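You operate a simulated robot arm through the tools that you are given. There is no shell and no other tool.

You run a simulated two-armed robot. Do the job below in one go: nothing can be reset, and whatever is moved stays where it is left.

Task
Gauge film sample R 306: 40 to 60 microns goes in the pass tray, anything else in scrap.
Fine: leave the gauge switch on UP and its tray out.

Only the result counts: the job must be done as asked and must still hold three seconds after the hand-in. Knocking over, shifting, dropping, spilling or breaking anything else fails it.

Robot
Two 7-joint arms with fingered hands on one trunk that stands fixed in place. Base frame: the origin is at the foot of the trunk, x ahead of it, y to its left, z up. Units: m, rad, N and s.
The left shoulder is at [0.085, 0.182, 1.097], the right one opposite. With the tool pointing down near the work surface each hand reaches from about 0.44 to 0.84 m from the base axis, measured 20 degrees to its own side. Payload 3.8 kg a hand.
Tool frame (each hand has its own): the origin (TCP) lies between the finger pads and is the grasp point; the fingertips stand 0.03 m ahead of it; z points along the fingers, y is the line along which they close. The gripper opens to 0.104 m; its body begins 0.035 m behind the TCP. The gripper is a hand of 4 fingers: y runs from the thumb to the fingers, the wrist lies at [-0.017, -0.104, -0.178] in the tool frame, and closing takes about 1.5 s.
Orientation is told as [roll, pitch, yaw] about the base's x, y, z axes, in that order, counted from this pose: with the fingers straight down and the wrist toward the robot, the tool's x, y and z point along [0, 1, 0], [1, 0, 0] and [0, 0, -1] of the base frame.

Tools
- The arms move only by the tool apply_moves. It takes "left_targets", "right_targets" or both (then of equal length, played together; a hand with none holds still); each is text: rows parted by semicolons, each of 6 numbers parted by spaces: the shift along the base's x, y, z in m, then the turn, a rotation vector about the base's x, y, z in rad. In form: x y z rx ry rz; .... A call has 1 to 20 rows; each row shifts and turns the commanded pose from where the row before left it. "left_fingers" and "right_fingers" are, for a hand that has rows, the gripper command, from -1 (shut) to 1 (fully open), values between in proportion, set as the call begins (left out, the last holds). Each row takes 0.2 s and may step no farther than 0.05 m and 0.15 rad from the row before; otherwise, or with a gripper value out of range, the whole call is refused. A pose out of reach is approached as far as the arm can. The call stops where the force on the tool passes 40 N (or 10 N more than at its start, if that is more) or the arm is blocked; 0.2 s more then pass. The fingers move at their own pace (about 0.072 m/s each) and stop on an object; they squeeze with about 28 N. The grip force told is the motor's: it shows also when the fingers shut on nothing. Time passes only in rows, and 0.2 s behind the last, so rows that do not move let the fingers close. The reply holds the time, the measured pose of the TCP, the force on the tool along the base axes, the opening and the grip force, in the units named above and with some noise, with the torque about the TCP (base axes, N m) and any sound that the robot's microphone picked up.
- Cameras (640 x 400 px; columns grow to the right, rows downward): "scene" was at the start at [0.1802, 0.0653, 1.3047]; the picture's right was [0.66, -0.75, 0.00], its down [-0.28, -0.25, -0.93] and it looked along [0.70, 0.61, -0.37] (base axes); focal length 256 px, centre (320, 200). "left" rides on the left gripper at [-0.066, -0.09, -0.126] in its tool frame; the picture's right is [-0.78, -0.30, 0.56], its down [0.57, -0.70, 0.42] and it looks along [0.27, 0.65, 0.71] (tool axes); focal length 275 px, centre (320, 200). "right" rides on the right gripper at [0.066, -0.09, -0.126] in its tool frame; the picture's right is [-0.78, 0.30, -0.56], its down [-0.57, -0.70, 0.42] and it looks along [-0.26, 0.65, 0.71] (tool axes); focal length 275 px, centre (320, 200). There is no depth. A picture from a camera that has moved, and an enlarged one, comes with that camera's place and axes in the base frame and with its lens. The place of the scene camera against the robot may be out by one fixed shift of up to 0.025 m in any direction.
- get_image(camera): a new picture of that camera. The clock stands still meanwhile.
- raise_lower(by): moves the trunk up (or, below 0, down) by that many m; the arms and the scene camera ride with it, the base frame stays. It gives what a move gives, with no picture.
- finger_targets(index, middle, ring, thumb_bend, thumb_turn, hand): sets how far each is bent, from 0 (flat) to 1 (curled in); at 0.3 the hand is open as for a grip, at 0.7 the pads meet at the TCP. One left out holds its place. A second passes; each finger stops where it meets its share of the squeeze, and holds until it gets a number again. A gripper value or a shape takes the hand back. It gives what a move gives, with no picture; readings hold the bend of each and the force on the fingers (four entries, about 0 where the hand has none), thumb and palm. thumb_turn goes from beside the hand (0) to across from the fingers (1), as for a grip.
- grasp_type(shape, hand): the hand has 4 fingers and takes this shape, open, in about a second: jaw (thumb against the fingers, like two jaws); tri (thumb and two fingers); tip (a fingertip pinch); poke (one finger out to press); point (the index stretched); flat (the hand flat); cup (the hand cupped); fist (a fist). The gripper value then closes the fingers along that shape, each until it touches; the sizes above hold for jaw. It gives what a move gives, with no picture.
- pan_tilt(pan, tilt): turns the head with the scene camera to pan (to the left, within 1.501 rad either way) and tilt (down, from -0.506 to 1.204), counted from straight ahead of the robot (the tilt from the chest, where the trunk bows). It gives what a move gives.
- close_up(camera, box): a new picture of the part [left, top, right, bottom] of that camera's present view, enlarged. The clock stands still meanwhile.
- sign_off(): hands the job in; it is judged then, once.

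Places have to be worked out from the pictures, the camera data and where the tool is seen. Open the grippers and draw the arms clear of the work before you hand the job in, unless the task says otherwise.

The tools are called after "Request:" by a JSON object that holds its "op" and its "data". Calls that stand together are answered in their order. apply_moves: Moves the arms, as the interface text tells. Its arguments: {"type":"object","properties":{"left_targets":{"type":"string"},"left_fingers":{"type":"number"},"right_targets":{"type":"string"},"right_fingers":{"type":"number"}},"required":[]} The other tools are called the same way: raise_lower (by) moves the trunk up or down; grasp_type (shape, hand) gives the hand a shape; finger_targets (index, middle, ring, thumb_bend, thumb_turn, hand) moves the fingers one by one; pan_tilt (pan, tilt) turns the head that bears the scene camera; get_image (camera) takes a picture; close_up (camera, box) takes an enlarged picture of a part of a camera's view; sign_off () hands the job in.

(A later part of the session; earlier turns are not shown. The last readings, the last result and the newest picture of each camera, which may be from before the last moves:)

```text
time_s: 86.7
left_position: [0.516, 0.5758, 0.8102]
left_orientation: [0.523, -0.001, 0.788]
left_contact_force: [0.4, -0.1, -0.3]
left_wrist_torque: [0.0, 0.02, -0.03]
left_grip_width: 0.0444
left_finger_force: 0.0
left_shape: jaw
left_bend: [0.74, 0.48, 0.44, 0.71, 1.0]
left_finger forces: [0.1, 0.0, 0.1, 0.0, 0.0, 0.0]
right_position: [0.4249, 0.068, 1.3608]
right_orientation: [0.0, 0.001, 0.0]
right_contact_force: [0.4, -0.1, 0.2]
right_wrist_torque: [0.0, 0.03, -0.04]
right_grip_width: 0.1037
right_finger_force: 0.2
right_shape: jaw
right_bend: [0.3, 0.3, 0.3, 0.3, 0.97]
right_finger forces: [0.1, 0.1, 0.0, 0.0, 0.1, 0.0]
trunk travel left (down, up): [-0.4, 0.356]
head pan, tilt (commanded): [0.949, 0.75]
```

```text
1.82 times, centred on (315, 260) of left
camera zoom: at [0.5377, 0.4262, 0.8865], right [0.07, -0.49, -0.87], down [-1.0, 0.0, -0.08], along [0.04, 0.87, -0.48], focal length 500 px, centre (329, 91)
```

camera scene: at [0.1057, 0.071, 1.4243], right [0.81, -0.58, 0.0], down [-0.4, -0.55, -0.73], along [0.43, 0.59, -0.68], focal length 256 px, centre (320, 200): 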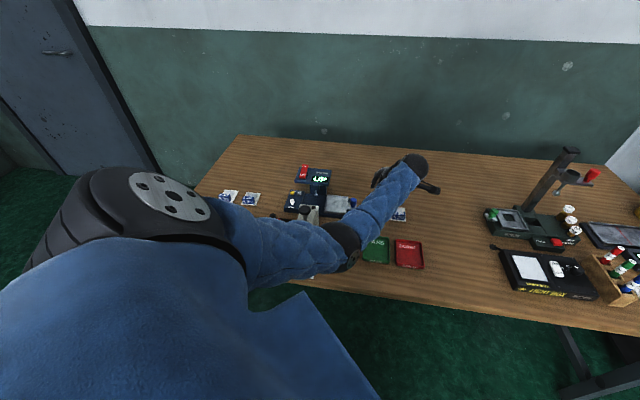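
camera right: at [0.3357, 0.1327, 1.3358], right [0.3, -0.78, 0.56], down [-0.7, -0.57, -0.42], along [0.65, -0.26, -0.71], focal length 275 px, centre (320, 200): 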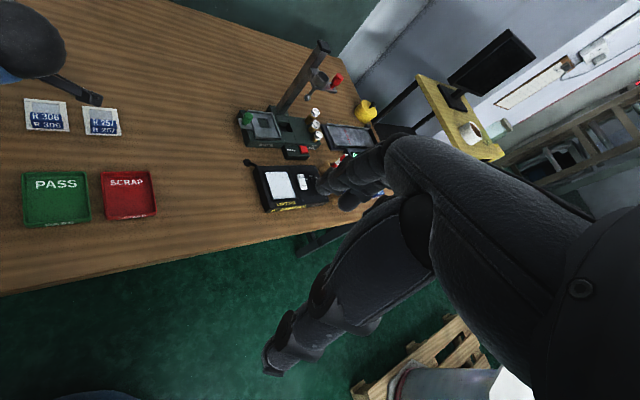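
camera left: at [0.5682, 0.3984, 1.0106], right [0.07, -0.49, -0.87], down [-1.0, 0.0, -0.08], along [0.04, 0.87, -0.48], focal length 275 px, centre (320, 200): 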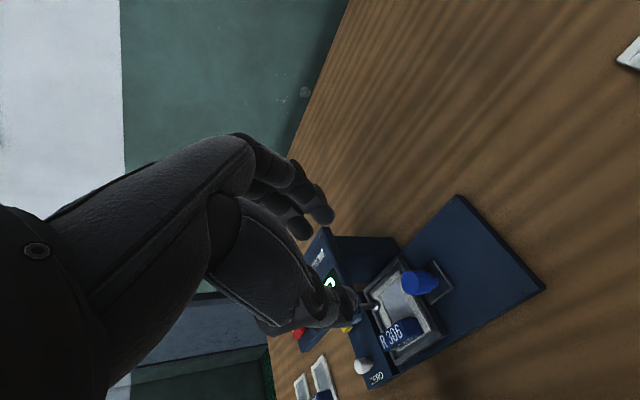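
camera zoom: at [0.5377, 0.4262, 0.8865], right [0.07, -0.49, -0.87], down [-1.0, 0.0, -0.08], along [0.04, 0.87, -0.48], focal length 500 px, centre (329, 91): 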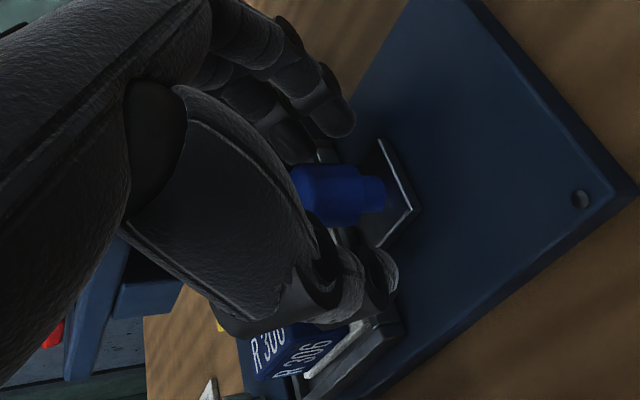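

Clear of everything, knob centred. Gripping and pulling the tray out.

Request:
{"op": "apply_moves", "data": {"left_targets": "0 0 0 0 0 0; 0 0 0 0 0 0; 0 0 0 0 0 0; 0 0 0 0 0 0; 0 0 0 0 0 0", "left_fingers": -1}}

Request:
{"op": "apply_moves", "data": {"left_targets": "0.0071 -0.0071 0 0 0 0; 0.0071 -0.0071 0 0 0 0; 0.0071 -0.0071 0 0 0 0; 0 0 0 0 0 0"}}

Request:
{"op": "apply_moves", "data": {"left_targets": "0.0071 -0.0071 0 0 0 0; 0.0071 -0.0071 0 0 0 0; 0.0071 -0.0071 0 0 0 0; 0.0071 -0.0071 0 0 0 0; 0 0 0 0 0 0"}}

Request:
{"op": "get_image", "data": {"camera": "left"}}

```text
time_s: 87.9
left_position: [0.5149, 0.5751, 0.8113]
left_orientation: [0.524, 0.0, 0.787]
left_contact_force: [-1.5, -1.6, -0.3]
left_wrist_torque: [0.05, -0.21, -0.03]
left_grip_width: 0.0129
left_finger_force: 28.1
left_shape: jaw
left_bend: [0.72, 0.68, 0.7, 0.74, 1.0]
left_finger forces: [15.1, 6.7, 0.1, 0.1, 24.3, 0.0]
right_position: [0.4254, 0.0677, 1.3602]
right_orientation: [0.0, 0.0, 0.0]
right_contact_force: [0.2, 0.4, -0.4]
right_wrist_torque: [0.01, -0.01, -0.01]
right_grip_width: 0.1033
right_finger_force: 0.0
right_shape: jaw
right_bend: [0.3, 0.3, 0.3, 0.3, 0.97]
right_finger forces: [0.0, 0.1, 0.0, 0.0, 0.1, 0.0]
trunk travel left (down, up): [-0.4, 0.356]
head pan, tilt (commanded): [0.949, 0.75]
```

```text
time_s: 88.9
left_position: [0.5365, 0.5551, 0.8106]
left_orientation: [0.523, -0.003, 0.785]
left_contact_force: [-3.9, -3.1, 4.5]
left_wrist_torque: [0.1, -0.1, 0.04]
left_grip_width: 0.0124
left_finger_force: 28.7
left_shape: jaw
left_bend: [0.72, 0.68, 0.7, 0.74, 1.0]
left_finger forces: [14.9, 6.9, 0.1, 0.1, 26.7, 0.0]
right_position: [0.4244, 0.0686, 1.3598]
right_orientation: [0.0, -0.001, -0.001]
right_contact_force: [-0.8, -0.7, -0.2]
right_wrist_torque: [-0.04, 0.0, 0.0]
right_grip_width: 0.1034
right_finger_force: 0.2
right_shape: jaw
right_bend: [0.3, 0.3, 0.3, 0.3, 0.97]
right_finger forces: [0.0, 0.1, 0.1, 0.1, 0.1, 0.0]
trunk travel left (down, up): [-0.4, 0.356]
head pan, tilt (commanded): [0.949, 0.75]
```

```text
time_s: 90.1
left_position: [0.5653, 0.5256, 0.8109]
left_orientation: [0.524, -0.001, 0.785]
left_contact_force: [-4.6, -3.8, 3.3]
left_wrist_torque: [0.03, -0.09, 0.05]
left_grip_width: 0.0127
left_finger_force: 28.1
left_shape: jaw
left_bend: [0.71, 0.68, 0.7, 0.74, 1.0]
left_finger forces: [14.5, 6.7, 0.0, 0.0, 26.8, 0.0]
right_position: [0.4249, 0.0679, 1.36]
right_orientation: [0.001, 0.0, 0.001]
right_contact_force: [-0.1, 0.4, -1.0]
right_wrist_torque: [0.03, -0.02, -0.03]
right_grip_width: 0.1039
right_finger_force: 0.0
right_shape: jaw
right_bend: [0.3, 0.3, 0.3, 0.3, 0.97]
right_finger forces: [0.0, 0.0, 0.0, 0.0, 0.0, 0.1]
trunk travel left (down, up): [-0.4, 0.356]
head pan, tilt (commanded): [0.949, 0.75]
```

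```text
taken
camera left: at [0.5873, 0.3765, 0.8861], right [0.07, -0.49, -0.87], down [-1.0, 0.0, -0.08], along [0.04, 0.87, -0.48], focal length 275 px, centre (320, 200)
```

left: 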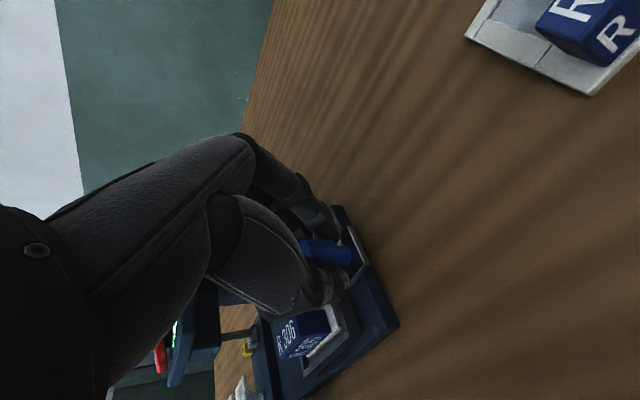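

About 71 mm out. Finishing the last few millimetres to the outer stop.

Request:
{"op": "apply_moves", "data": {"left_targets": "0.0018 -0.0018 0 0 0 0; 0.0018 -0.0018 0 0 0 0; 0 0 0 0 0 0"}}

Request:
{"op": "apply_moves", "data": {"left_targets": "0.0016 -0.0016 0 0 0 0; 0 0 0 0 0 0"}}

```text
time_s: 90.9
left_position: [0.568, 0.5224, 0.8109]
left_orientation: [0.526, 0.0, 0.787]
left_contact_force: [-2.2, 0.6, 0.8]
left_wrist_torque: [0.07, -0.12, -0.03]
left_grip_width: 0.0124
left_finger_force: 28.4
left_shape: jaw
left_bend: [0.71, 0.68, 0.7, 0.74, 1.0]
left_finger forces: [15.0, 7.7, 0.0, 0.0, 24.6, 0.1]
right_position: [0.4258, 0.0679, 1.3598]
right_orientation: [0.0, 0.001, -0.001]
right_contact_force: [-0.6, -0.2, 0.4]
right_wrist_torque: [0.03, 0.0, 0.03]
right_grip_width: 0.1036
right_finger_force: 0.1
right_shape: jaw
right_bend: [0.3, 0.3, 0.3, 0.3, 0.97]
right_finger forces: [0.1, 0.0, 0.0, 0.0, 0.0, 0.1]
trunk travel left (down, up): [-0.4, 0.356]
head pan, tilt (commanded): [0.949, 0.75]
```

```text
time_s: 91.5
left_position: [0.5674, 0.5217, 0.811]
left_orientation: [0.525, 0.002, 0.789]
left_contact_force: [-9.4, 6.1, 0.6]
left_wrist_torque: [0.32, 0.06, 0.12]
left_grip_width: 0.0125
left_finger_force: 28.1
left_shape: jaw
left_bend: [0.71, 0.68, 0.7, 0.74, 1.0]
left_finger forces: [14.7, 8.7, 0.1, 0.0, 24.8, 0.0]
right_position: [0.4225, 0.0698, 1.3603]
right_orientation: [0.0, -0.002, 0.001]
right_contact_force: [0.7, -0.4, -0.4]
right_wrist_torque: [0.03, 0.0, -0.02]
right_grip_width: 0.1038
right_finger_force: 0.1
right_shape: jaw
right_bend: [0.3, 0.3, 0.3, 0.3, 0.97]
right_finger forces: [0.0, 0.0, 0.0, 0.0, 0.0, 0.0]
trunk travel left (down, up): [-0.4, 0.356]
head pan, tilt (commanded): [0.949, 0.75]
```

The tray is against its outer stop. Releasing, lifting, and returning to the sample-gripping orientation above the tray.

Request:
{"op": "apply_moves", "data": {"left_targets": "0 0 0 0 0 0; 0 0 0 0 0 0; 0 0 0 0 0 0; 0 0 0 0 0 0", "left_fingers": -0.1}}

Request:
{"op": "apply_moves", "data": {"left_targets": "0 0 0.03 0 0 0; 0 0 0.04 0 0 0; 0 0 0.045 0 0 0; 0 0 0.045 0 0 0; -0.0225 0.0005 0 -0.0803 -0.0803 0; -0.0225 0.0005 0 -0.0803 -0.0803 0; 0 0 0 0 0 -0.035; 0 0 0 0 0 -0.035; 0 0 0 0 0 0"}}

Request:
{"op": "get_image", "data": {"camera": "left"}}

Request:
{"op": "close_up", "data": {"camera": "left", "box": [330, 190, 490, 310]}}

```text
time_s: 92.5
left_position: [0.5703, 0.5199, 0.8107]
left_orientation: [0.525, 0.0, 0.786]
left_contact_force: [1.1, 0.2, 0.5]
left_wrist_torque: [-0.03, -0.01, 0.0]
left_grip_width: 0.0464
left_finger_force: 0.0
left_shape: jaw
left_bend: [0.74, 0.47, 0.43, 0.71, 1.0]
left_finger forces: [0.0, 0.1, 0.0, 0.0, 0.1, 0.0]
right_position: [0.4248, 0.0691, 1.3609]
right_orientation: [0.002, 0.002, 0.0]
right_contact_force: [0.4, 0.0, -0.7]
right_wrist_torque: [0.0, -0.01, 0.0]
right_grip_width: 0.1036
right_finger_force: 0.2
right_shape: jaw
right_bend: [0.3, 0.3, 0.3, 0.3, 0.97]
right_finger forces: [0.0, 0.0, 0.0, 0.1, 0.0, 0.0]
trunk travel left (down, up): [-0.4, 0.356]
head pan, tilt (commanded): [0.949, 0.75]
```

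```text
time_s: 94.5
left_position: [0.524, 0.52, 0.9701]
left_orientation: [0.297, 0.0, 0.716]
left_contact_force: [0.1, -0.1, -0.4]
left_wrist_torque: [-0.01, -0.02, -0.02]
left_grip_width: 0.0469
left_finger_force: 0.1
left_shape: jaw
left_bend: [0.74, 0.47, 0.43, 0.71, 1.0]
left_finger forces: [0.1, 0.1, 0.1, 0.0, 0.0, 0.1]
right_position: [0.4249, 0.0684, 1.3607]
right_orientation: [0.001, 0.001, -0.001]
right_contact_force: [0.1, 0.1, 0.1]
right_wrist_torque: [-0.02, 0.0, 0.01]
right_grip_width: 0.1036
right_finger_force: 0.1
right_shape: jaw
right_bend: [0.3, 0.3, 0.3, 0.3, 0.97]
right_finger forces: [0.0, 0.0, 0.0, 0.1, 0.0, 0.0]
trunk travel left (down, up): [-0.4, 0.356]
head pan, tilt (commanded): [0.949, 0.75]
```

```text
taken
camera left: at [0.5237, 0.3857, 1.0698], right [0.16, -0.63, -0.76], down [-0.97, 0.05, -0.24], along [0.19, 0.77, -0.61], focal length 275 px, centre (320, 200)
```

left: 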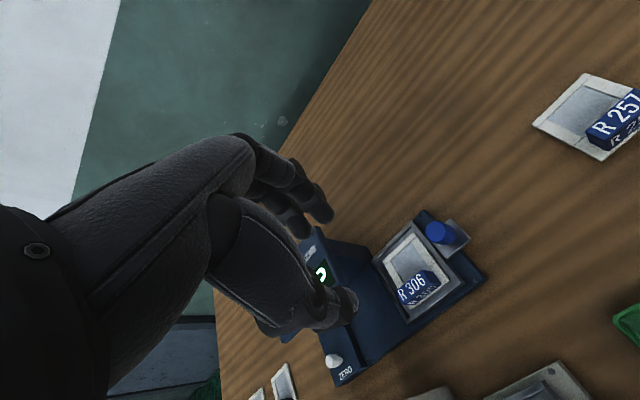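

```text
3.33 times, centred on (410, 250) of left
camera zoom: at [0.5237, 0.3857, 1.0698], right [0.16, -0.63, -0.76], down [-0.97, 0.05, -0.24], along [0.19, 0.77, -0.61], focal length 918 px, centre (20, 33)
```

zoom: 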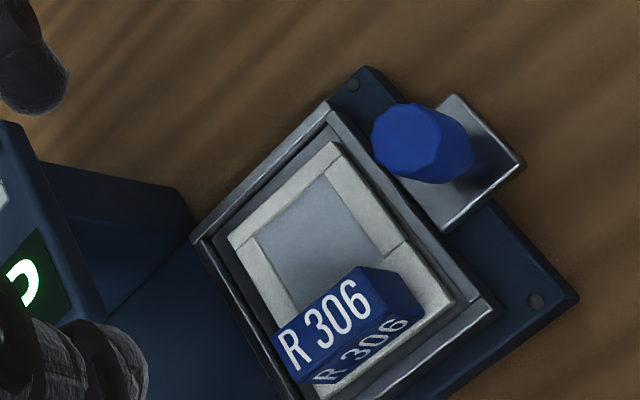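

Sample and tray are in exactly the same place as when I released it (within <1 mm). Descending to the same gripping pose in two stages.

Request:
{"op": "apply_moves", "data": {"left_targets": "0 0 -0.045 0 0 0; -0.008 0.0095 -0.045 0 0 0; -0.0078 0.0097 -0.03 0 0 0; 0 0 0 0 0 0"}}

Request:
{"op": "close_up", "data": {"camera": "left", "box": [250, 160, 410, 320]}}

```text
time_s: 95.5
left_position: [0.5105, 0.5391, 0.8483]
left_orientation: [0.296, 0.001, 0.719]
left_contact_force: [0.5, -0.5, -0.1]
left_wrist_torque: [0.0, -0.02, -0.01]
left_grip_width: 0.0467
left_finger_force: 0.1
left_shape: jaw
left_bend: [0.74, 0.47, 0.43, 0.71, 1.0]
left_finger forces: [0.1, 0.0, 0.0, 0.0, 0.0, 0.0]
right_position: [0.4244, 0.0685, 1.3602]
right_orientation: [0.0, -0.001, -0.001]
right_contact_force: [0.4, 0.1, -0.4]
right_wrist_torque: [0.0, 0.04, -0.01]
right_grip_width: 0.1036
right_finger_force: 0.0
right_shape: jaw
right_bend: [0.3, 0.3, 0.3, 0.3, 0.97]
right_finger forces: [0.0, 0.1, 0.0, 0.0, 0.1, 0.0]
trunk travel left (down, up): [-0.4, 0.356]
head pan, tilt (commanded): [0.949, 0.75]
```

```text
2.50 times, centred on (330, 240) of left
camera zoom: at [0.5084, 0.4039, 0.9495], right [0.16, -0.63, -0.76], down [-0.97, 0.05, -0.24], along [0.19, 0.77, -0.6], focal length 688 px, centre (295, 100)
```

zoom: 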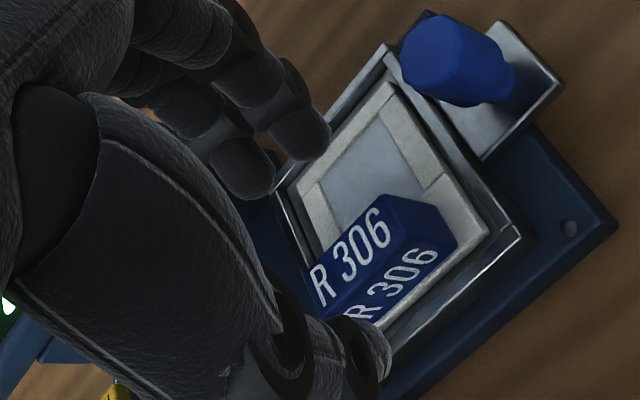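

On target. Descending the last 26 mm and closing on the label block.

Request:
{"op": "apply_moves", "data": {"left_targets": "-0.0005 0.0008 -0.014 0 0 0; 0 0 -0.012 0 0 0; 0 0 0 0 0 0"}}

Request:
{"op": "close_up", "data": {"camera": "left", "box": [250, 160, 410, 320]}}

```text
time_s: 96.3
left_position: [0.5087, 0.5401, 0.8234]
left_orientation: [0.297, -0.001, 0.718]
left_contact_force: [0.4, -0.4, 0.8]
left_wrist_torque: [0.0, -0.02, -0.01]
left_grip_width: 0.0467
left_finger_force: 0.1
left_shape: jaw
left_bend: [0.74, 0.47, 0.43, 0.71, 1.0]
left_finger forces: [0.1, 0.1, 0.0, 0.0, 0.1, 0.1]
right_position: [0.425, 0.0682, 1.3599]
right_orientation: [0.0, -0.001, -0.001]
right_contact_force: [0.2, -0.7, -1.3]
right_wrist_torque: [-0.01, 0.0, -0.04]
right_grip_width: 0.1036
right_finger_force: 0.0
right_shape: jaw
right_bend: [0.3, 0.3, 0.3, 0.3, 0.97]
right_finger forces: [0.1, 0.0, 0.0, 0.1, 0.0, 0.0]
trunk travel left (down, up): [-0.4, 0.356]
head pan, tilt (commanded): [0.949, 0.75]
```

```text
2.50 times, centred on (330, 240) of left
camera zoom: at [0.5071, 0.4047, 0.9239], right [0.16, -0.63, -0.76], down [-0.97, 0.05, -0.24], along [0.19, 0.77, -0.6], focal length 688 px, centre (295, 100)
```

zoom: 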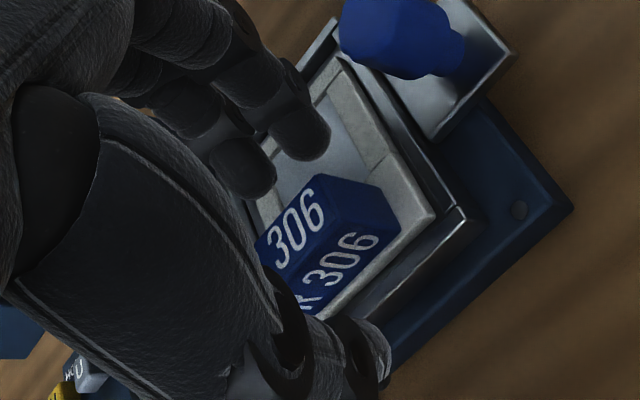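

Fingers straddle the block as before. Closing and lifting straight up gently.

Request:
{"op": "apply_moves", "data": {"left_targets": "0 0 0 0 0 0; 0 0 0 0 0 0; 0 0 0 0 0 0; 0 0 0 0 0 0; 0 0 0 0 0 0", "left_fingers": -1}}

Request:
{"op": "close_up", "data": {"camera": "left", "box": [250, 160, 410, 320]}}

```text
time_s: 97.5
left_position: [0.5085, 0.5408, 0.8234]
left_orientation: [0.297, 0.0, 0.714]
left_contact_force: [-0.6, -0.8, 1.1]
left_wrist_torque: [0.0, -0.02, 0.01]
left_grip_width: 0.011
left_finger_force: 28.1
left_shape: jaw
left_bend: [0.72, 0.64, 0.7, 0.74, 1.0]
left_finger forces: [15.0, 8.9, 0.0, 0.0, 23.9, 0.1]
right_position: [0.4253, 0.0677, 1.3599]
right_orientation: [0.001, 0.001, 0.001]
right_contact_force: [-0.2, -0.1, 0.7]
right_wrist_torque: [0.01, 0.0, -0.04]
right_grip_width: 0.1036
right_finger_force: 0.1
right_shape: jaw
right_bend: [0.3, 0.3, 0.3, 0.3, 0.97]
right_finger forces: [0.0, 0.0, 0.0, 0.0, 0.0, 0.1]
trunk travel left (down, up): [-0.4, 0.356]
head pan, tilt (commanded): [0.949, 0.75]
```

```text
2.50 times, centred on (330, 240) of left
camera zoom: at [0.5072, 0.4046, 0.9241], right [0.16, -0.63, -0.76], down [-0.97, 0.05, -0.24], along [0.19, 0.77, -0.6], focal length 688 px, centre (295, 100)
```

zoom: 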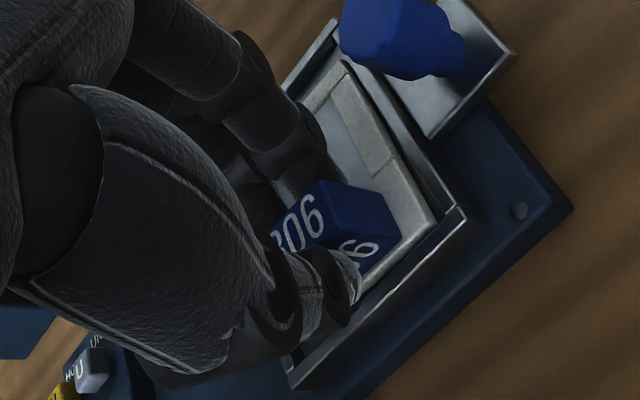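

Gripped. Lifting clear of the rim, easing right away from the gauge head, then up.

Request:
{"op": "apply_moves", "data": {"left_targets": "0 0 0.006 0 0 0; 0 0 0.012 0 0 0; 0.007 -0.007 0.012 0 0 0; 0 0 0.03 0 0 0; 0 0 0.04 0 0 0; 0 0 0 0 0 0"}}

Request:
{"op": "get_image", "data": {"camera": "left"}}

Request:
{"op": "close_up", "data": {"camera": "left", "box": [250, 160, 410, 320]}}

Request:
{"op": "get_image", "data": {"camera": "scene"}}

```text
time_s: 98.9
left_position: [0.5173, 0.5334, 0.9263]
left_orientation: [0.297, 0.001, 0.714]
left_contact_force: [0.2, 0.4, -0.6]
left_wrist_torque: [0.02, 0.0, 0.0]
left_grip_width: 0.0111
left_finger_force: 27.7
left_shape: jaw
left_bend: [0.72, 0.64, 0.7, 0.74, 1.0]
left_finger forces: [14.8, 9.6, 0.1, 0.1, 24.3, 0.1]
right_position: [0.4247, 0.0688, 1.3603]
right_orientation: [0.0, 0.0, -0.001]
right_contact_force: [-0.1, 0.3, -0.3]
right_wrist_torque: [-0.01, -0.05, -0.03]
right_grip_width: 0.1038
right_finger_force: 0.0
right_shape: jaw
right_bend: [0.3, 0.3, 0.3, 0.3, 0.97]
right_finger forces: [0.1, 0.0, 0.0, 0.0, 0.0, 0.0]
trunk travel left (down, up): [-0.4, 0.356]
head pan, tilt (commanded): [0.949, 0.75]
```

```text
taken
camera left: at [0.5147, 0.3982, 1.0262], right [0.16, -0.63, -0.76], down [-0.97, 0.05, -0.24], along [0.19, 0.77, -0.61], focal length 275 px, centre (320, 200)
```

left: 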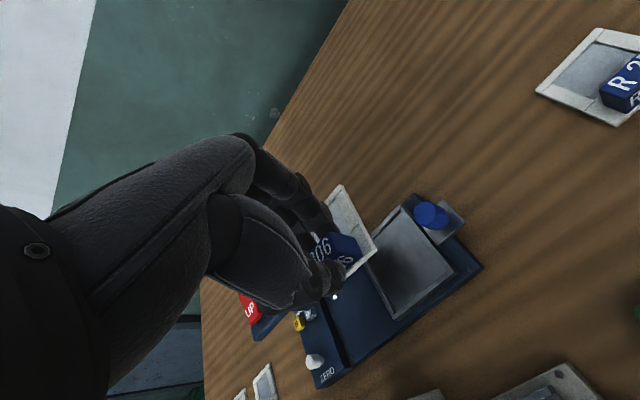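

```text
2.50 times, centred on (330, 240) of left
camera zoom: at [0.5147, 0.3982, 1.0262], right [0.16, -0.63, -0.76], down [-0.97, 0.05, -0.24], along [0.19, 0.77, -0.61], focal length 688 px, centre (295, 100)
```

zoom: 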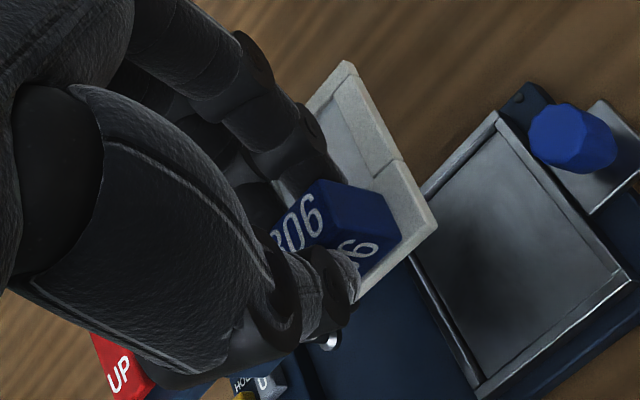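

```text
taken
camera scene: at [0.1056, 0.0715, 1.4243], right [0.81, -0.58, 0.0], down [-0.4, -0.55, -0.73], along [0.43, 0.59, -0.68], focal length 256 px, centre (320, 200)
```

scene: 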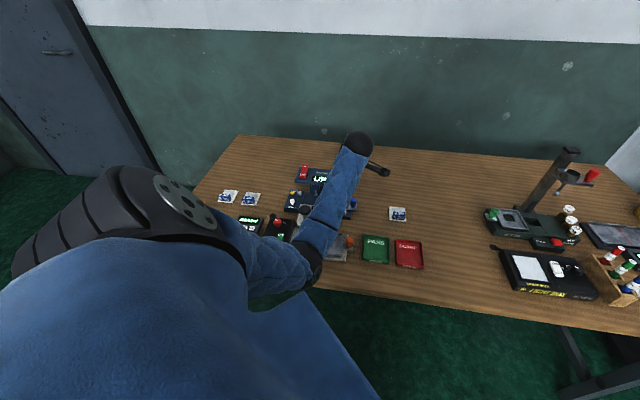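

The tray is empty and out, the sample is held. Scrap tray centre is about (0.572, 0.280) in base. I'll carry the sample over there at this height in two moves.

Request:
{"op": "apply_moves", "data": {"left_targets": "0.0066 -0.0397 0 0 0 0; 0.0066 -0.0397 0 0 0 0; 0.0066 -0.0397 0 0 0 0; 0.0066 -0.0397 0 0 0 0; 0 0 0 0 0 0"}}

Request:
{"op": "get_image", "data": {"camera": "scene"}}

Request:
{"op": "get_image", "data": {"camera": "left"}}

```text
time_s: 100.1
left_position: [0.5422, 0.3736, 0.9261]
left_orientation: [0.297, 0.0, 0.717]
left_contact_force: [-0.3, 0.4, 0.2]
left_wrist_torque: [-0.02, 0.03, -0.04]
left_grip_width: 0.0112
left_finger_force: 27.8
left_shape: jaw
left_bend: [0.72, 0.64, 0.7, 0.74, 1.0]
left_finger forces: [14.7, 9.5, 0.1, 0.0, 24.2, 0.0]
right_position: [0.4253, 0.0685, 1.3605]
right_orientation: [0.001, -0.001, 0.0]
right_contact_force: [-0.3, 0.0, -0.9]
right_wrist_torque: [0.0, -0.04, 0.01]
right_grip_width: 0.1035
right_finger_force: 0.2
right_shape: jaw
right_bend: [0.3, 0.3, 0.3, 0.3, 0.97]
right_finger forces: [0.0, 0.0, 0.0, 0.0, 0.0, 0.1]
trunk travel left (down, up): [-0.4, 0.356]
head pan, tilt (commanded): [0.949, 0.75]
```

```text
taken
camera scene: at [0.1056, 0.0719, 1.4243], right [0.81, -0.58, 0.0], down [-0.4, -0.56, -0.73], along [0.43, 0.59, -0.68], focal length 256 px, centre (320, 200)
```

scene: 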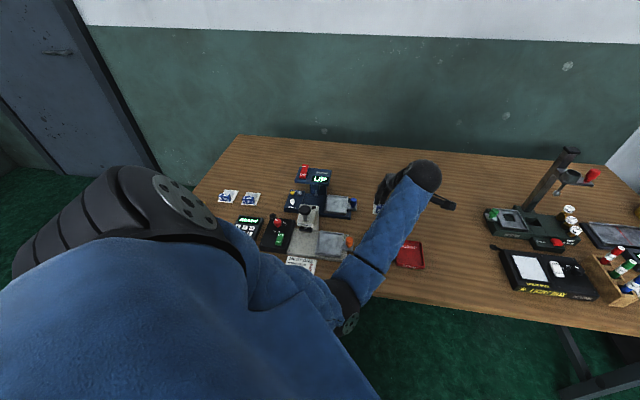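

```text
taken
camera left: at [0.5403, 0.2376, 1.0262], right [0.16, -0.63, -0.76], down [-0.97, 0.05, -0.24], along [0.18, 0.77, -0.61], focal length 275 px, centre (320, 200)
```

left: 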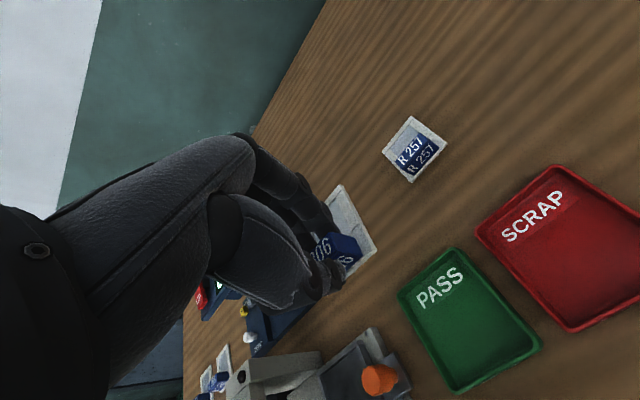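

Scrap tray spans about a 0.169–0.246, b 0.560–0.650, consistent with my earlier estimate. Moving the sample over its centre.

Request:
{"op": "apply_moves", "data": {"left_targets": "0.0076 -0.0383 0 0 0 0; 0.0076 -0.0383 0 0 0 0; 0.0076 -0.0383 0 0 0 0; 0 0 -0.03 0 0 0; 0 0 0 0 0 0"}}

Request:
{"op": "get_image", "data": {"camera": "left"}}

Request:
{"op": "get_image", "data": {"camera": "scene"}}

```text
time_s: 101.3
left_position: [0.5725, 0.2721, 0.9045]
left_orientation: [0.3, -0.028, 0.73]
left_contact_force: [0.4, 0.3, 0.1]
left_wrist_torque: [0.02, 0.01, 0.01]
left_grip_width: 0.0109
left_finger_force: 27.6
left_shape: jaw
left_bend: [0.72, 0.64, 0.7, 0.74, 1.0]
left_finger forces: [14.8, 9.5, 0.1, 0.1, 24.3, 0.0]
right_position: [0.4249, 0.0673, 1.3601]
right_orientation: [0.001, 0.0, 0.0]
right_contact_force: [0.2, -0.4, 0.2]
right_wrist_torque: [0.01, 0.0, -0.04]
right_grip_width: 0.1035
right_finger_force: 0.1
right_shape: jaw
right_bend: [0.3, 0.3, 0.3, 0.3, 0.97]
right_finger forces: [0.0, 0.0, 0.0, 0.0, 0.1, 0.1]
trunk travel left (down, up): [-0.4, 0.356]
head pan, tilt (commanded): [0.949, 0.75]
```

```text
taken
camera left: at [0.5701, 0.1355, 1.0028], right [0.18, -0.61, -0.77], down [-0.97, 0.04, -0.26], along [0.19, 0.79, -0.59], focal length 275 px, centre (320, 200)
```

left: 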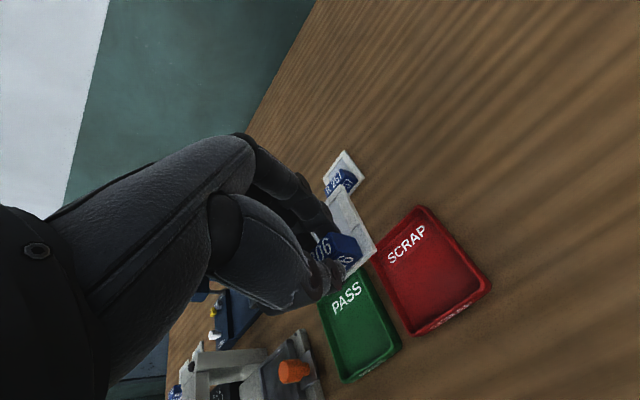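

```text
taken
camera scene: at [0.1055, 0.0707, 1.4243], right [0.81, -0.58, 0.0], down [-0.4, -0.55, -0.73], along [0.43, 0.59, -0.68], focal length 256 px, centre (320, 200)
```

scene: 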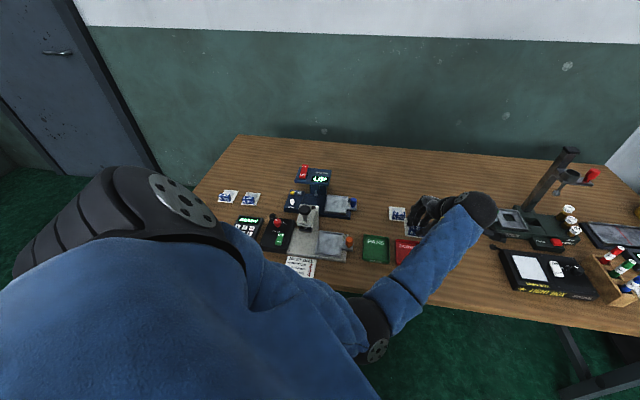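

The arm couldn't quite reach that pose (orientation drifted by ~0.03 rad and ~1.5 cm off), probably a wrist limit. Lowering may ease it, so I'll go down 40 mm and compare pose error.

Request:
{"op": "apply_moves", "data": {"left_targets": "0 0 -0.02 0 0 0; 0 0 -0.02 0 0 0; 0 0 0 0 0 0; 0 0 0 0 0 0"}}

Request:
{"op": "get_image", "data": {"camera": "left"}}

```text
time_s: 102.3
left_position: [0.5747, 0.2736, 0.867]
left_orientation: [0.293, -0.029, 0.733]
left_contact_force: [0.3, -0.9, -0.8]
left_wrist_torque: [-0.02, -0.03, 0.01]
left_grip_width: 0.011
left_finger_force: 27.9
left_shape: jaw
left_bend: [0.72, 0.64, 0.7, 0.74, 1.0]
left_finger forces: [14.7, 9.6, 0.1, 0.1, 24.2, 0.0]
right_position: [0.4252, 0.0678, 1.361]
right_orientation: [0.0, 0.0, 0.001]
right_contact_force: [-0.5, 0.8, 0.3]
right_wrist_torque: [0.0, 0.0, 0.02]
right_grip_width: 0.1036
right_finger_force: 0.2
right_shape: jaw
right_bend: [0.3, 0.3, 0.3, 0.3, 0.97]
right_finger forces: [0.0, 0.0, 0.0, 0.0, 0.0, 0.0]
trunk travel left (down, up): [-0.4, 0.356]
head pan, tilt (commanded): [0.949, 0.75]
```

```text
taken
camera left: at [0.5725, 0.1365, 0.9651], right [0.19, -0.62, -0.77], down [-0.96, 0.04, -0.26], along [0.19, 0.79, -0.59], focal length 275 px, centre (320, 200)
```

left: 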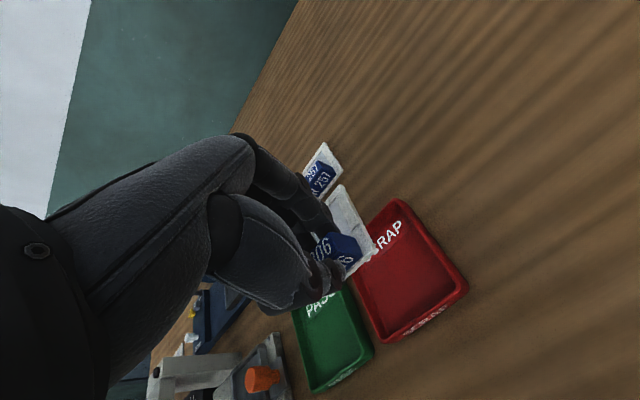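

The limit persists. The tray leaves room for about 12° of yaw, so I'll test whether turning the hand 0.1 rad clockwise relieves the limit.

Request:
{"op": "apply_moves", "data": {"left_targets": "0 0 0 0 0 -0.1; 0 0 0 0 0 0; 0 0 0 0 0 0"}}

```text
time_s: 103.3
left_position: [0.5778, 0.2794, 0.8698]
left_orientation: [0.299, -0.04, 0.635]
left_contact_force: [-0.8, -0.1, -0.6]
left_wrist_torque: [-0.02, -0.02, 0.0]
left_grip_width: 0.0107
left_finger_force: 28.2
left_shape: jaw
left_bend: [0.72, 0.64, 0.7, 0.74, 1.0]
left_finger forces: [14.7, 9.5, 0.1, 0.0, 24.2, 0.1]
right_position: [0.4262, 0.0682, 1.3597]
right_orientation: [-0.001, 0.002, 0.0]
right_contact_force: [0.3, 0.2, 0.3]
right_wrist_torque: [0.02, 0.02, 0.01]
right_grip_width: 0.1037
right_finger_force: 0.0
right_shape: jaw
right_bend: [0.3, 0.3, 0.3, 0.3, 0.97]
right_finger forces: [0.0, 0.1, 0.0, 0.1, 0.0, 0.1]
trunk travel left (down, up): [-0.4, 0.356]
head pan, tilt (commanded): [0.949, 0.75]
stopped in row 3 (left hand): the arm was blocked; the commanded pose is now the measured one
```

Turning clockwise made it worse, so counter-clockwise should help. I'll back off a little to the left, fix the pitch drift, and turn counter-clockwise to yaw ≈0.84 (still within the tray's angular slack).

Request:
{"op": "apply_moves", "data": {"left_targets": "-0.003 0.02 0.005 -0.012 0.016 0.1; -0.003 0.02 0.005 -0.012 0.016 0.1; 0 0 0 0 0 0"}}

Request:
{"op": "get_image", "data": {"camera": "left"}}

```text
time_s: 104.1
left_position: [0.5696, 0.3166, 0.8782]
left_orientation: [0.301, 0.004, 0.834]
left_contact_force: [-0.3, 0.1, 0.0]
left_wrist_torque: [-0.01, 0.04, 0.02]
left_grip_width: 0.0111
left_finger_force: 27.8
left_shape: jaw
left_bend: [0.72, 0.64, 0.7, 0.74, 1.0]
left_finger forces: [14.7, 9.5, 0.0, 0.0, 24.2, 0.0]
right_position: [0.4254, 0.0675, 1.3598]
right_orientation: [0.0, 0.0, -0.001]
right_contact_force: [-0.8, -0.4, -0.2]
right_wrist_torque: [0.0, 0.0, 0.0]
right_grip_width: 0.1035
right_finger_force: 0.1
right_shape: jaw
right_bend: [0.3, 0.3, 0.3, 0.3, 0.97]
right_finger forces: [0.0, 0.0, 0.0, 0.1, 0.0, 0.0]
trunk travel left (down, up): [-0.4, 0.356]
head pan, tilt (commanded): [0.949, 0.75]
```

```text
taken
camera left: at [0.5849, 0.1816, 0.9793], right [0.23, -0.61, -0.76], down [-0.97, -0.07, -0.23], along [0.09, 0.79, -0.61], focal length 275 px, centre (320, 200)
```

left: 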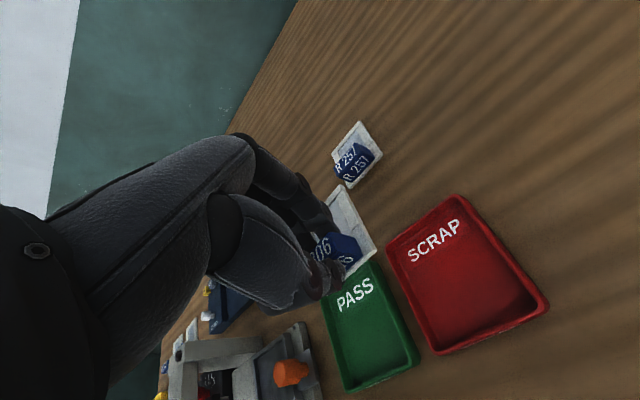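

That pose is unconstrained (orientation tracks). Now moving toward the scrap centre with this yaw.

Request:
{"op": "apply_moves", "data": {"left_targets": "-0.0015 -0.02 0 0 0 0; -0.0015 -0.02 0 0 0 0; 0 -0.0193 0 0 0 0; 0 0 0 0 0 0"}}

Request:
{"op": "get_image", "data": {"camera": "left"}}

Request:
{"op": "get_image", "data": {"camera": "scene"}}

```text
time_s: 105.1
left_position: [0.568, 0.2755, 0.8821]
left_orientation: [0.312, -0.017, 0.847]
left_contact_force: [-0.1, 0.3, 0.4]
left_wrist_torque: [-0.02, 0.02, -0.03]
left_grip_width: 0.0107
left_finger_force: 27.8
left_shape: jaw
left_bend: [0.72, 0.64, 0.7, 0.74, 1.0]
left_finger forces: [14.7, 9.6, 0.0, 0.0, 24.2, 0.1]
right_position: [0.4265, 0.0667, 1.3603]
right_orientation: [0.0, 0.0, -0.001]
right_contact_force: [0.4, 0.4, -0.9]
right_wrist_torque: [-0.01, 0.01, 0.0]
right_grip_width: 0.1032
right_finger_force: 0.1
right_shape: jaw
right_bend: [0.3, 0.3, 0.3, 0.3, 0.97]
right_finger forces: [0.0, 0.1, 0.0, 0.1, 0.0, 0.0]
trunk travel left (down, up): [-0.4, 0.356]
head pan, tilt (commanded): [0.949, 0.75]
```

```text
taken
camera left: at [0.5847, 0.1376, 0.98], right [0.24, -0.59, -0.77], down [-0.97, -0.08, -0.24], along [0.08, 0.81, -0.59], focal length 275 px, centre (320, 200)
```

left: 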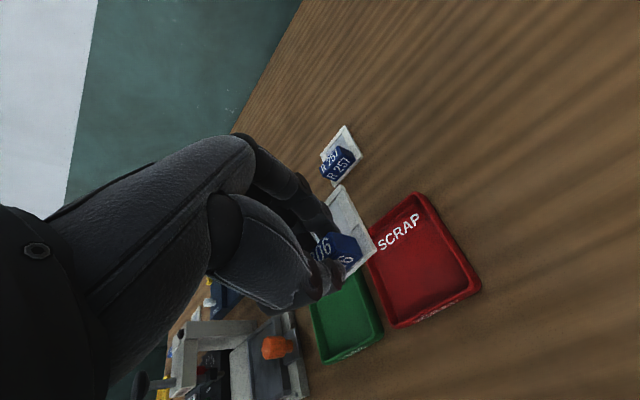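

```text
taken
camera scene: at [0.1056, 0.0714, 1.4243], right [0.81, -0.58, 0.0], down [-0.4, -0.55, -0.73], along [0.43, 0.59, -0.68], focal length 256 px, centre (320, 200)
```

scene: 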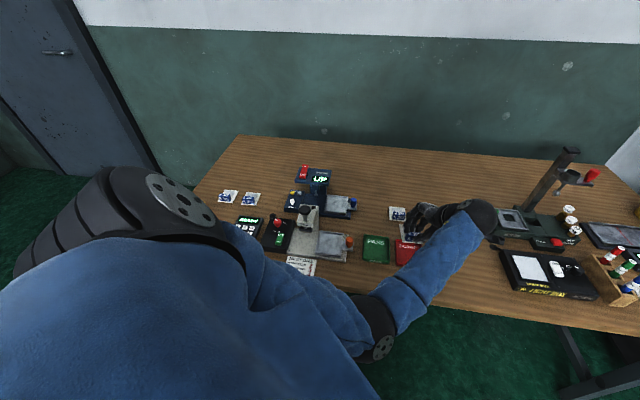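

It still saturates near y≈0.27, regardless of yaw, so the rightward lean is the likely culprit. I'll back off and test, in the air, whether the un-leaned hand can reach the scrap position.

Request:
{"op": "apply_moves", "data": {"left_targets": "0 0.02 0.01 -0.099 -0.1106 0; 0 0.02 0.01 -0.099 -0.1106 0; 0 0 0 0 0 0"}}

Request:
{"op": "apply_moves", "data": {"left_targets": "-0.005 -0.02 0 0 0 -0.05; -0.005 -0.02 0 0 0 0; 0 -0.02 0 0 0 0; 0 0 0 0 0 0"}}

Request:
{"op": "get_image", "data": {"camera": "scene"}}

Request:
{"op": "get_image", "data": {"camera": "left"}}

```text
time_s: 106.1
left_position: [0.5778, 0.3202, 0.9202]
left_orientation: [-0.002, -0.048, 0.856]
left_contact_force: [-0.1, 0.5, 0.1]
left_wrist_torque: [-0.03, -0.02, -0.01]
left_grip_width: 0.0113
left_finger_force: 27.6
left_shape: jaw
left_bend: [0.72, 0.64, 0.7, 0.74, 1.0]
left_finger forces: [14.7, 9.5, 0.0, 0.0, 24.2, 0.0]
right_position: [0.4256, 0.0679, 1.3601]
right_orientation: [-0.001, 0.001, -0.001]
right_contact_force: [-0.2, -0.6, -1.0]
right_wrist_torque: [-0.01, 0.03, 0.03]
right_grip_width: 0.1038
right_finger_force: 0.1
right_shape: jaw
right_bend: [0.3, 0.3, 0.3, 0.3, 0.97]
right_finger forces: [0.0, 0.0, 0.0, 0.1, 0.0, 0.0]
trunk travel left (down, up): [-0.4, 0.356]
head pan, tilt (commanded): [0.949, 0.75]
stopped in row 3 (left hand): the arm was blocked; the commanded pose is now the measured one
```

```text
time_s: 107.3
left_position: [0.5853, 0.3184, 0.9543]
left_orientation: [0.014, -0.153, 0.862]
left_contact_force: [-0.2, 0.8, 0.2]
left_wrist_torque: [-0.02, -0.03, 0.01]
left_grip_width: 0.0108
left_finger_force: 28.2
left_shape: jaw
left_bend: [0.72, 0.64, 0.7, 0.74, 1.0]
left_finger forces: [14.8, 9.4, 0.0, 0.0, 24.3, 0.0]
right_position: [0.4261, 0.0676, 1.3595]
right_orientation: [0.0, 0.001, 0.001]
right_contact_force: [0.6, 0.5, -0.8]
right_wrist_torque: [-0.05, -0.01, 0.0]
right_grip_width: 0.1033
right_finger_force: 0.0
right_shape: jaw
right_bend: [0.3, 0.3, 0.3, 0.3, 0.97]
right_finger forces: [0.0, 0.0, 0.1, 0.0, 0.0, 0.0]
trunk travel left (down, up): [-0.4, 0.356]
head pan, tilt (commanded): [0.949, 0.75]
stopped in row 4 (left hand): the arm was blocked; the commanded pose is now the measured one
```

```text
taken
camera scene: at [0.1057, 0.0713, 1.4243], right [0.81, -0.58, 0.0], down [-0.4, -0.55, -0.73], along [0.43, 0.59, -0.68], focal length 256 px, centre (320, 200)
```

scene: 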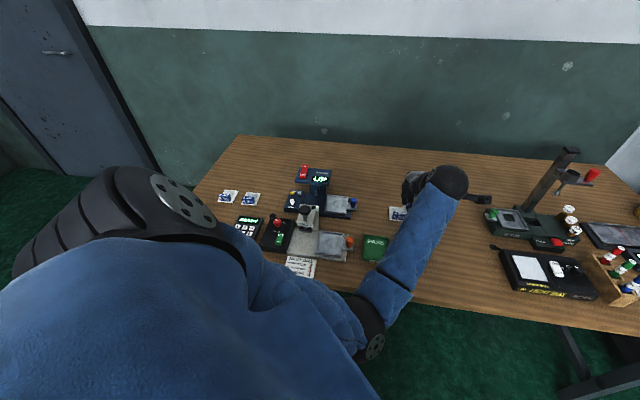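

```text
taken
camera left: at [0.5672, 0.1915, 1.0639], right [0.45, -0.66, -0.61], down [-0.85, -0.1, -0.52], along [0.28, 0.75, -0.6], focal length 275 px, centre (320, 200)
```

left: 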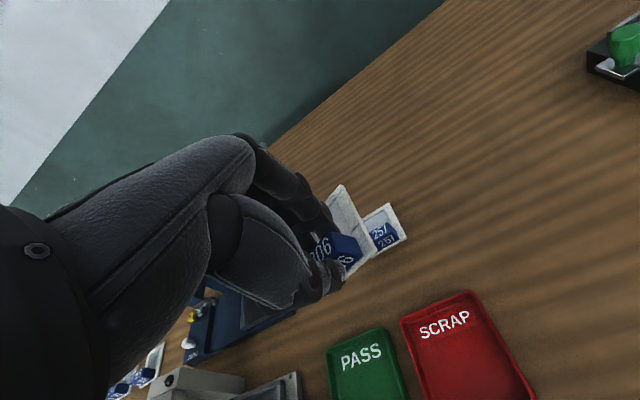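

Un-leaning made it worse: the pitch drift shows the wrist's flexion is the limit (forearm slopes upward). Raising the trunk a bit should let the forearm slope down and free the wrist. I'll raise 0.06 m and restore the leaned orientation.

Request:
{"op": "raise_lower", "data": {"by": 0.06}}

Request:
{"op": "apply_moves", "data": {"left_targets": "0 0.01 0 -0.058 0.0498 0; 0 0.01 0 -0.058 0.0498 0; 0 0 -0.02 0.0921 0.1074 0; 0 0 -0.02 0.0921 0.1074 0; 0 0 -0.02 0 0 -0.1; 0 0 0 0 0 0"}}

Request:
{"op": "get_image", "data": {"camera": "scene"}}

Request:
{"op": "get_image", "data": {"camera": "left"}}

```text
time_s: 108.3
left_position: [0.5835, 0.3385, 1.0144]
left_orientation: [0.037, -0.179, 0.878]
left_contact_force: [-1.4, -1.1, -0.4]
left_wrist_torque: [0.01, 0.02, 0.0]
left_grip_width: 0.0107
left_finger_force: 28.1
left_shape: jaw
left_bend: [0.72, 0.64, 0.7, 0.74, 1.0]
left_finger forces: [14.8, 9.6, 0.1, 0.1, 24.3, 0.1]
right_position: [0.426, 0.0686, 1.4204]
right_orientation: [-0.001, 0.002, 0.0]
right_contact_force: [-0.1, -0.9, -0.2]
right_wrist_torque: [0.0, -0.01, 0.01]
right_grip_width: 0.1037
right_finger_force: 0.1
right_shape: jaw
right_bend: [0.3, 0.3, 0.3, 0.3, 0.97]
right_finger forces: [0.0, 0.0, 0.0, 0.0, 0.0, 0.0]
trunk travel left (down, up): [-0.46, 0.296]
head pan, tilt (commanded): [0.949, 0.75]
```

```text
time_s: 109.7
left_position: [0.5851, 0.3341, 0.9525]
left_orientation: [0.295, 0.005, 0.759]
left_contact_force: [0.4, 0.8, 0.6]
left_wrist_torque: [-0.01, 0.0, 0.01]
left_grip_width: 0.0107
left_finger_force: 28.0
left_shape: jaw
left_bend: [0.72, 0.64, 0.7, 0.74, 1.0]
left_finger forces: [14.7, 9.5, 0.0, 0.0, 24.3, 0.1]
right_position: [0.4254, 0.0682, 1.4211]
right_orientation: [0.0, 0.001, -0.001]
right_contact_force: [0.1, -0.2, 0.1]
right_wrist_torque: [-0.03, 0.0, -0.04]
right_grip_width: 0.1036
right_finger_force: 0.0
right_shape: jaw
right_bend: [0.3, 0.3, 0.3, 0.3, 0.97]
right_finger forces: [0.0, 0.0, 0.0, 0.1, 0.0, 0.0]
trunk travel left (down, up): [-0.46, 0.296]
head pan, tilt (commanded): [0.949, 0.75]
```

```text
taken
camera scene: at [0.0931, 0.0708, 1.4847], right [0.81, -0.58, 0.0], down [-0.4, -0.55, -0.73], along [0.43, 0.59, -0.68], focal length 256 px, centre (320, 200)
```

scene: 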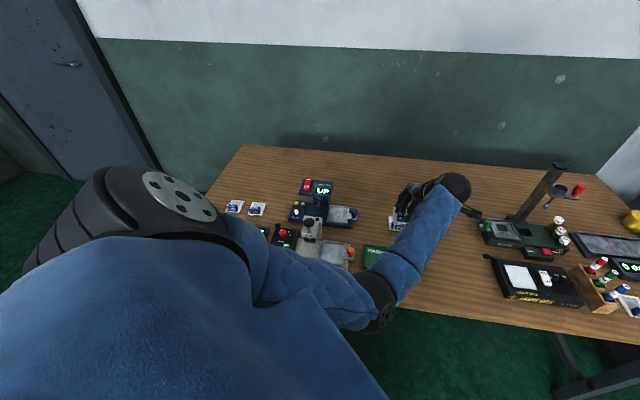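

```text
taken
camera left: at [0.5888, 0.1996, 1.0534], right [0.18, -0.63, -0.76], down [-0.97, 0.0, -0.24], along [0.15, 0.78, -0.61], focal length 275 px, centre (320, 200)
```

left: 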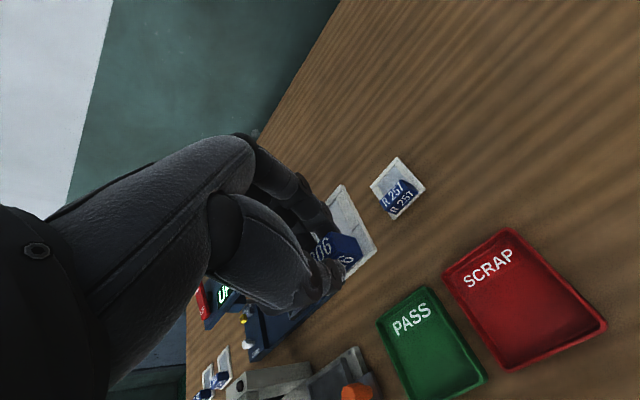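

Orientation tracks perfectly now. Moving over the scrap tray centre and checking that the pose is reached.

Request:
{"op": "apply_moves", "data": {"left_targets": "-0.0063 -0.0258 0 0 0 0; -0.0063 -0.0258 0 0 0 0; -0.0063 -0.0257 0 0 0 0; 0 0 0 0 0 0"}}

Request:
{"op": "get_image", "data": {"camera": "left"}}

```text
time_s: 110.9
left_position: [0.5766, 0.2905, 0.9726]
left_orientation: [0.296, -0.047, 0.798]
left_contact_force: [0.5, -0.4, -0.2]
left_wrist_torque: [0.01, 0.0, -0.01]
left_grip_width: 0.0109
left_finger_force: 28.6
left_shape: jaw
left_bend: [0.72, 0.64, 0.7, 0.74, 1.0]
left_finger forces: [14.7, 9.6, 0.1, 0.0, 24.2, 0.1]
right_position: [0.4254, 0.0679, 1.42]
right_orientation: [-0.001, -0.002, 0.0]
right_contact_force: [0.2, 0.9, 0.6]
right_wrist_torque: [0.02, 0.03, 0.02]
right_grip_width: 0.1034
right_finger_force: 0.1
right_shape: jaw
right_bend: [0.3, 0.3, 0.3, 0.3, 0.97]
right_finger forces: [0.0, 0.0, 0.0, 0.1, 0.0, 0.0]
trunk travel left (down, up): [-0.46, 0.296]
head pan, tilt (commanded): [0.949, 0.75]
stopped in row 4 (left hand): the arm was blocked; the commanded pose is now the measured one
```

```text
taken
camera left: at [0.5819, 0.1517, 1.0689], right [0.23, -0.59, -0.77], down [-0.96, -0.02, -0.27], along [0.14, 0.81, -0.57], focal length 275 px, centre (320, 200)
```

left: 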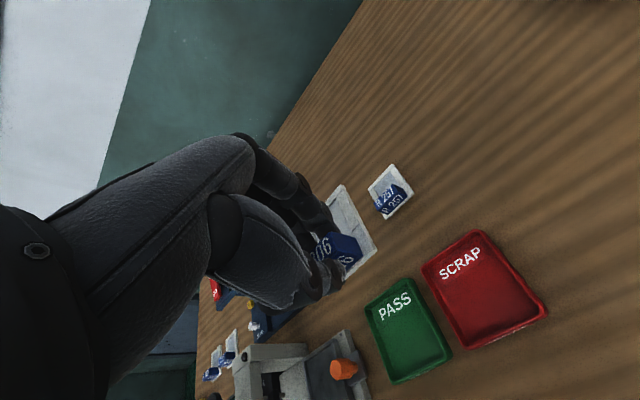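

Blocked again, with drift outward and up — consistent with the elbow being too folded. The hand was still high, so I'll lower it (which straightens the arm) before moving right.

Request:
{"op": "apply_moves", "data": {"left_targets": "0.005 0.02 -0.03 -0.0337 0.0328 -0.04; 0 0 -0.035 0 0 0; 0 0 -0.035 0 0 0; 0 0 0 0 0 0"}}

Request:
{"op": "apply_moves", "data": {"left_targets": "-0.005 -0.015 0 0 0 0; -0.005 -0.015 0 0 0 0; 0 0 0 0 0 0"}}

```text
time_s: 111.9
left_position: [0.5807, 0.3049, 0.8697]
left_orientation: [0.296, 0.005, 0.75]
left_contact_force: [0.0, 0.7, -0.1]
left_wrist_torque: [0.01, -0.03, 0.01]
left_grip_width: 0.0108
left_finger_force: 28.0
left_shape: jaw
left_bend: [0.72, 0.64, 0.7, 0.74, 1.0]
left_finger forces: [14.7, 9.5, 0.0, 0.1, 24.2, 0.0]
right_position: [0.4243, 0.0672, 1.4202]
right_orientation: [0.001, 0.0, 0.0]
right_contact_force: [0.0, -0.3, -0.4]
right_wrist_torque: [0.0, 0.02, -0.01]
right_grip_width: 0.1036
right_finger_force: 0.0
right_shape: jaw
right_bend: [0.3, 0.3, 0.3, 0.3, 0.97]
right_finger forces: [0.1, 0.1, 0.0, 0.0, 0.0, 0.0]
trunk travel left (down, up): [-0.46, 0.296]
head pan, tilt (commanded): [0.949, 0.75]
```

```text
time_s: 112.7
left_position: [0.5715, 0.2757, 0.8714]
left_orientation: [0.295, 0.004, 0.751]
left_contact_force: [-0.5, -0.1, -0.4]
left_wrist_torque: [-0.01, 0.0, 0.0]
left_grip_width: 0.0111
left_finger_force: 27.9
left_shape: jaw
left_bend: [0.72, 0.64, 0.7, 0.74, 1.0]
left_finger forces: [14.7, 9.5, 0.1, 0.0, 24.2, 0.0]
right_position: [0.4241, 0.0682, 1.4195]
right_orientation: [-0.001, 0.0, -0.001]
right_contact_force: [-0.3, 0.3, 0.5]
right_wrist_torque: [0.02, -0.01, -0.03]
right_grip_width: 0.1032
right_finger_force: 0.0
right_shape: jaw
right_bend: [0.3, 0.3, 0.3, 0.3, 0.97]
right_finger forces: [0.0, 0.0, 0.0, 0.0, 0.0, 0.1]
trunk travel left (down, up): [-0.46, 0.296]
head pan, tilt (commanded): [0.949, 0.75]
```

That works — full tracking at y=0.276. Checking the view to refine the remaining offset to the scrap centre.

Request:
{"op": "get_image", "data": {"camera": "left"}}

Request:
{"op": "close_up", "data": {"camera": "left", "box": [280, 160, 480, 340]}}

Request:
{"op": "get_image", "data": {"camera": "scene"}}

```text
taken
camera left: at [0.5746, 0.1416, 0.9719], right [0.18, -0.63, -0.76], down [-0.97, 0.01, -0.24], along [0.16, 0.78, -0.61], focal length 275 px, centre (320, 200)
```

left: 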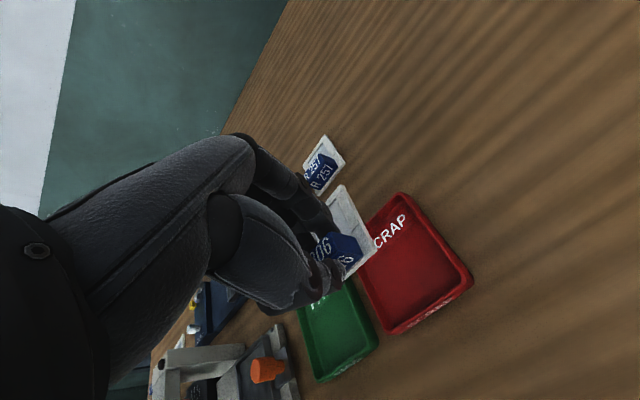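

```text
2.22 times, centred on (380, 250) of left
camera zoom: at [0.5746, 0.1416, 0.9719], right [0.18, -0.63, -0.76], down [-0.97, 0.01, -0.24], along [0.16, 0.78, -0.61], focal length 612 px, centre (187, 89)
```

zoom: 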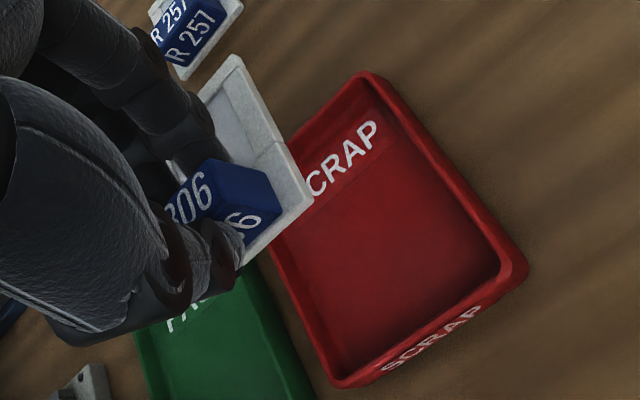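

```text
taken
camera scene: at [0.0929, 0.0714, 1.4847], right [0.81, -0.58, 0.0], down [-0.4, -0.55, -0.73], along [0.43, 0.59, -0.68], focal length 256 px, centre (320, 200)
```

scene: 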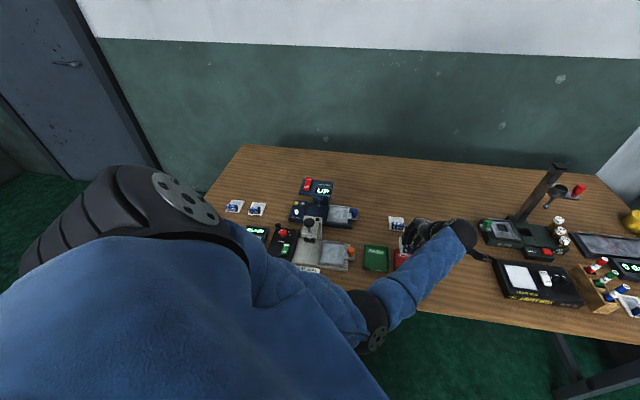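

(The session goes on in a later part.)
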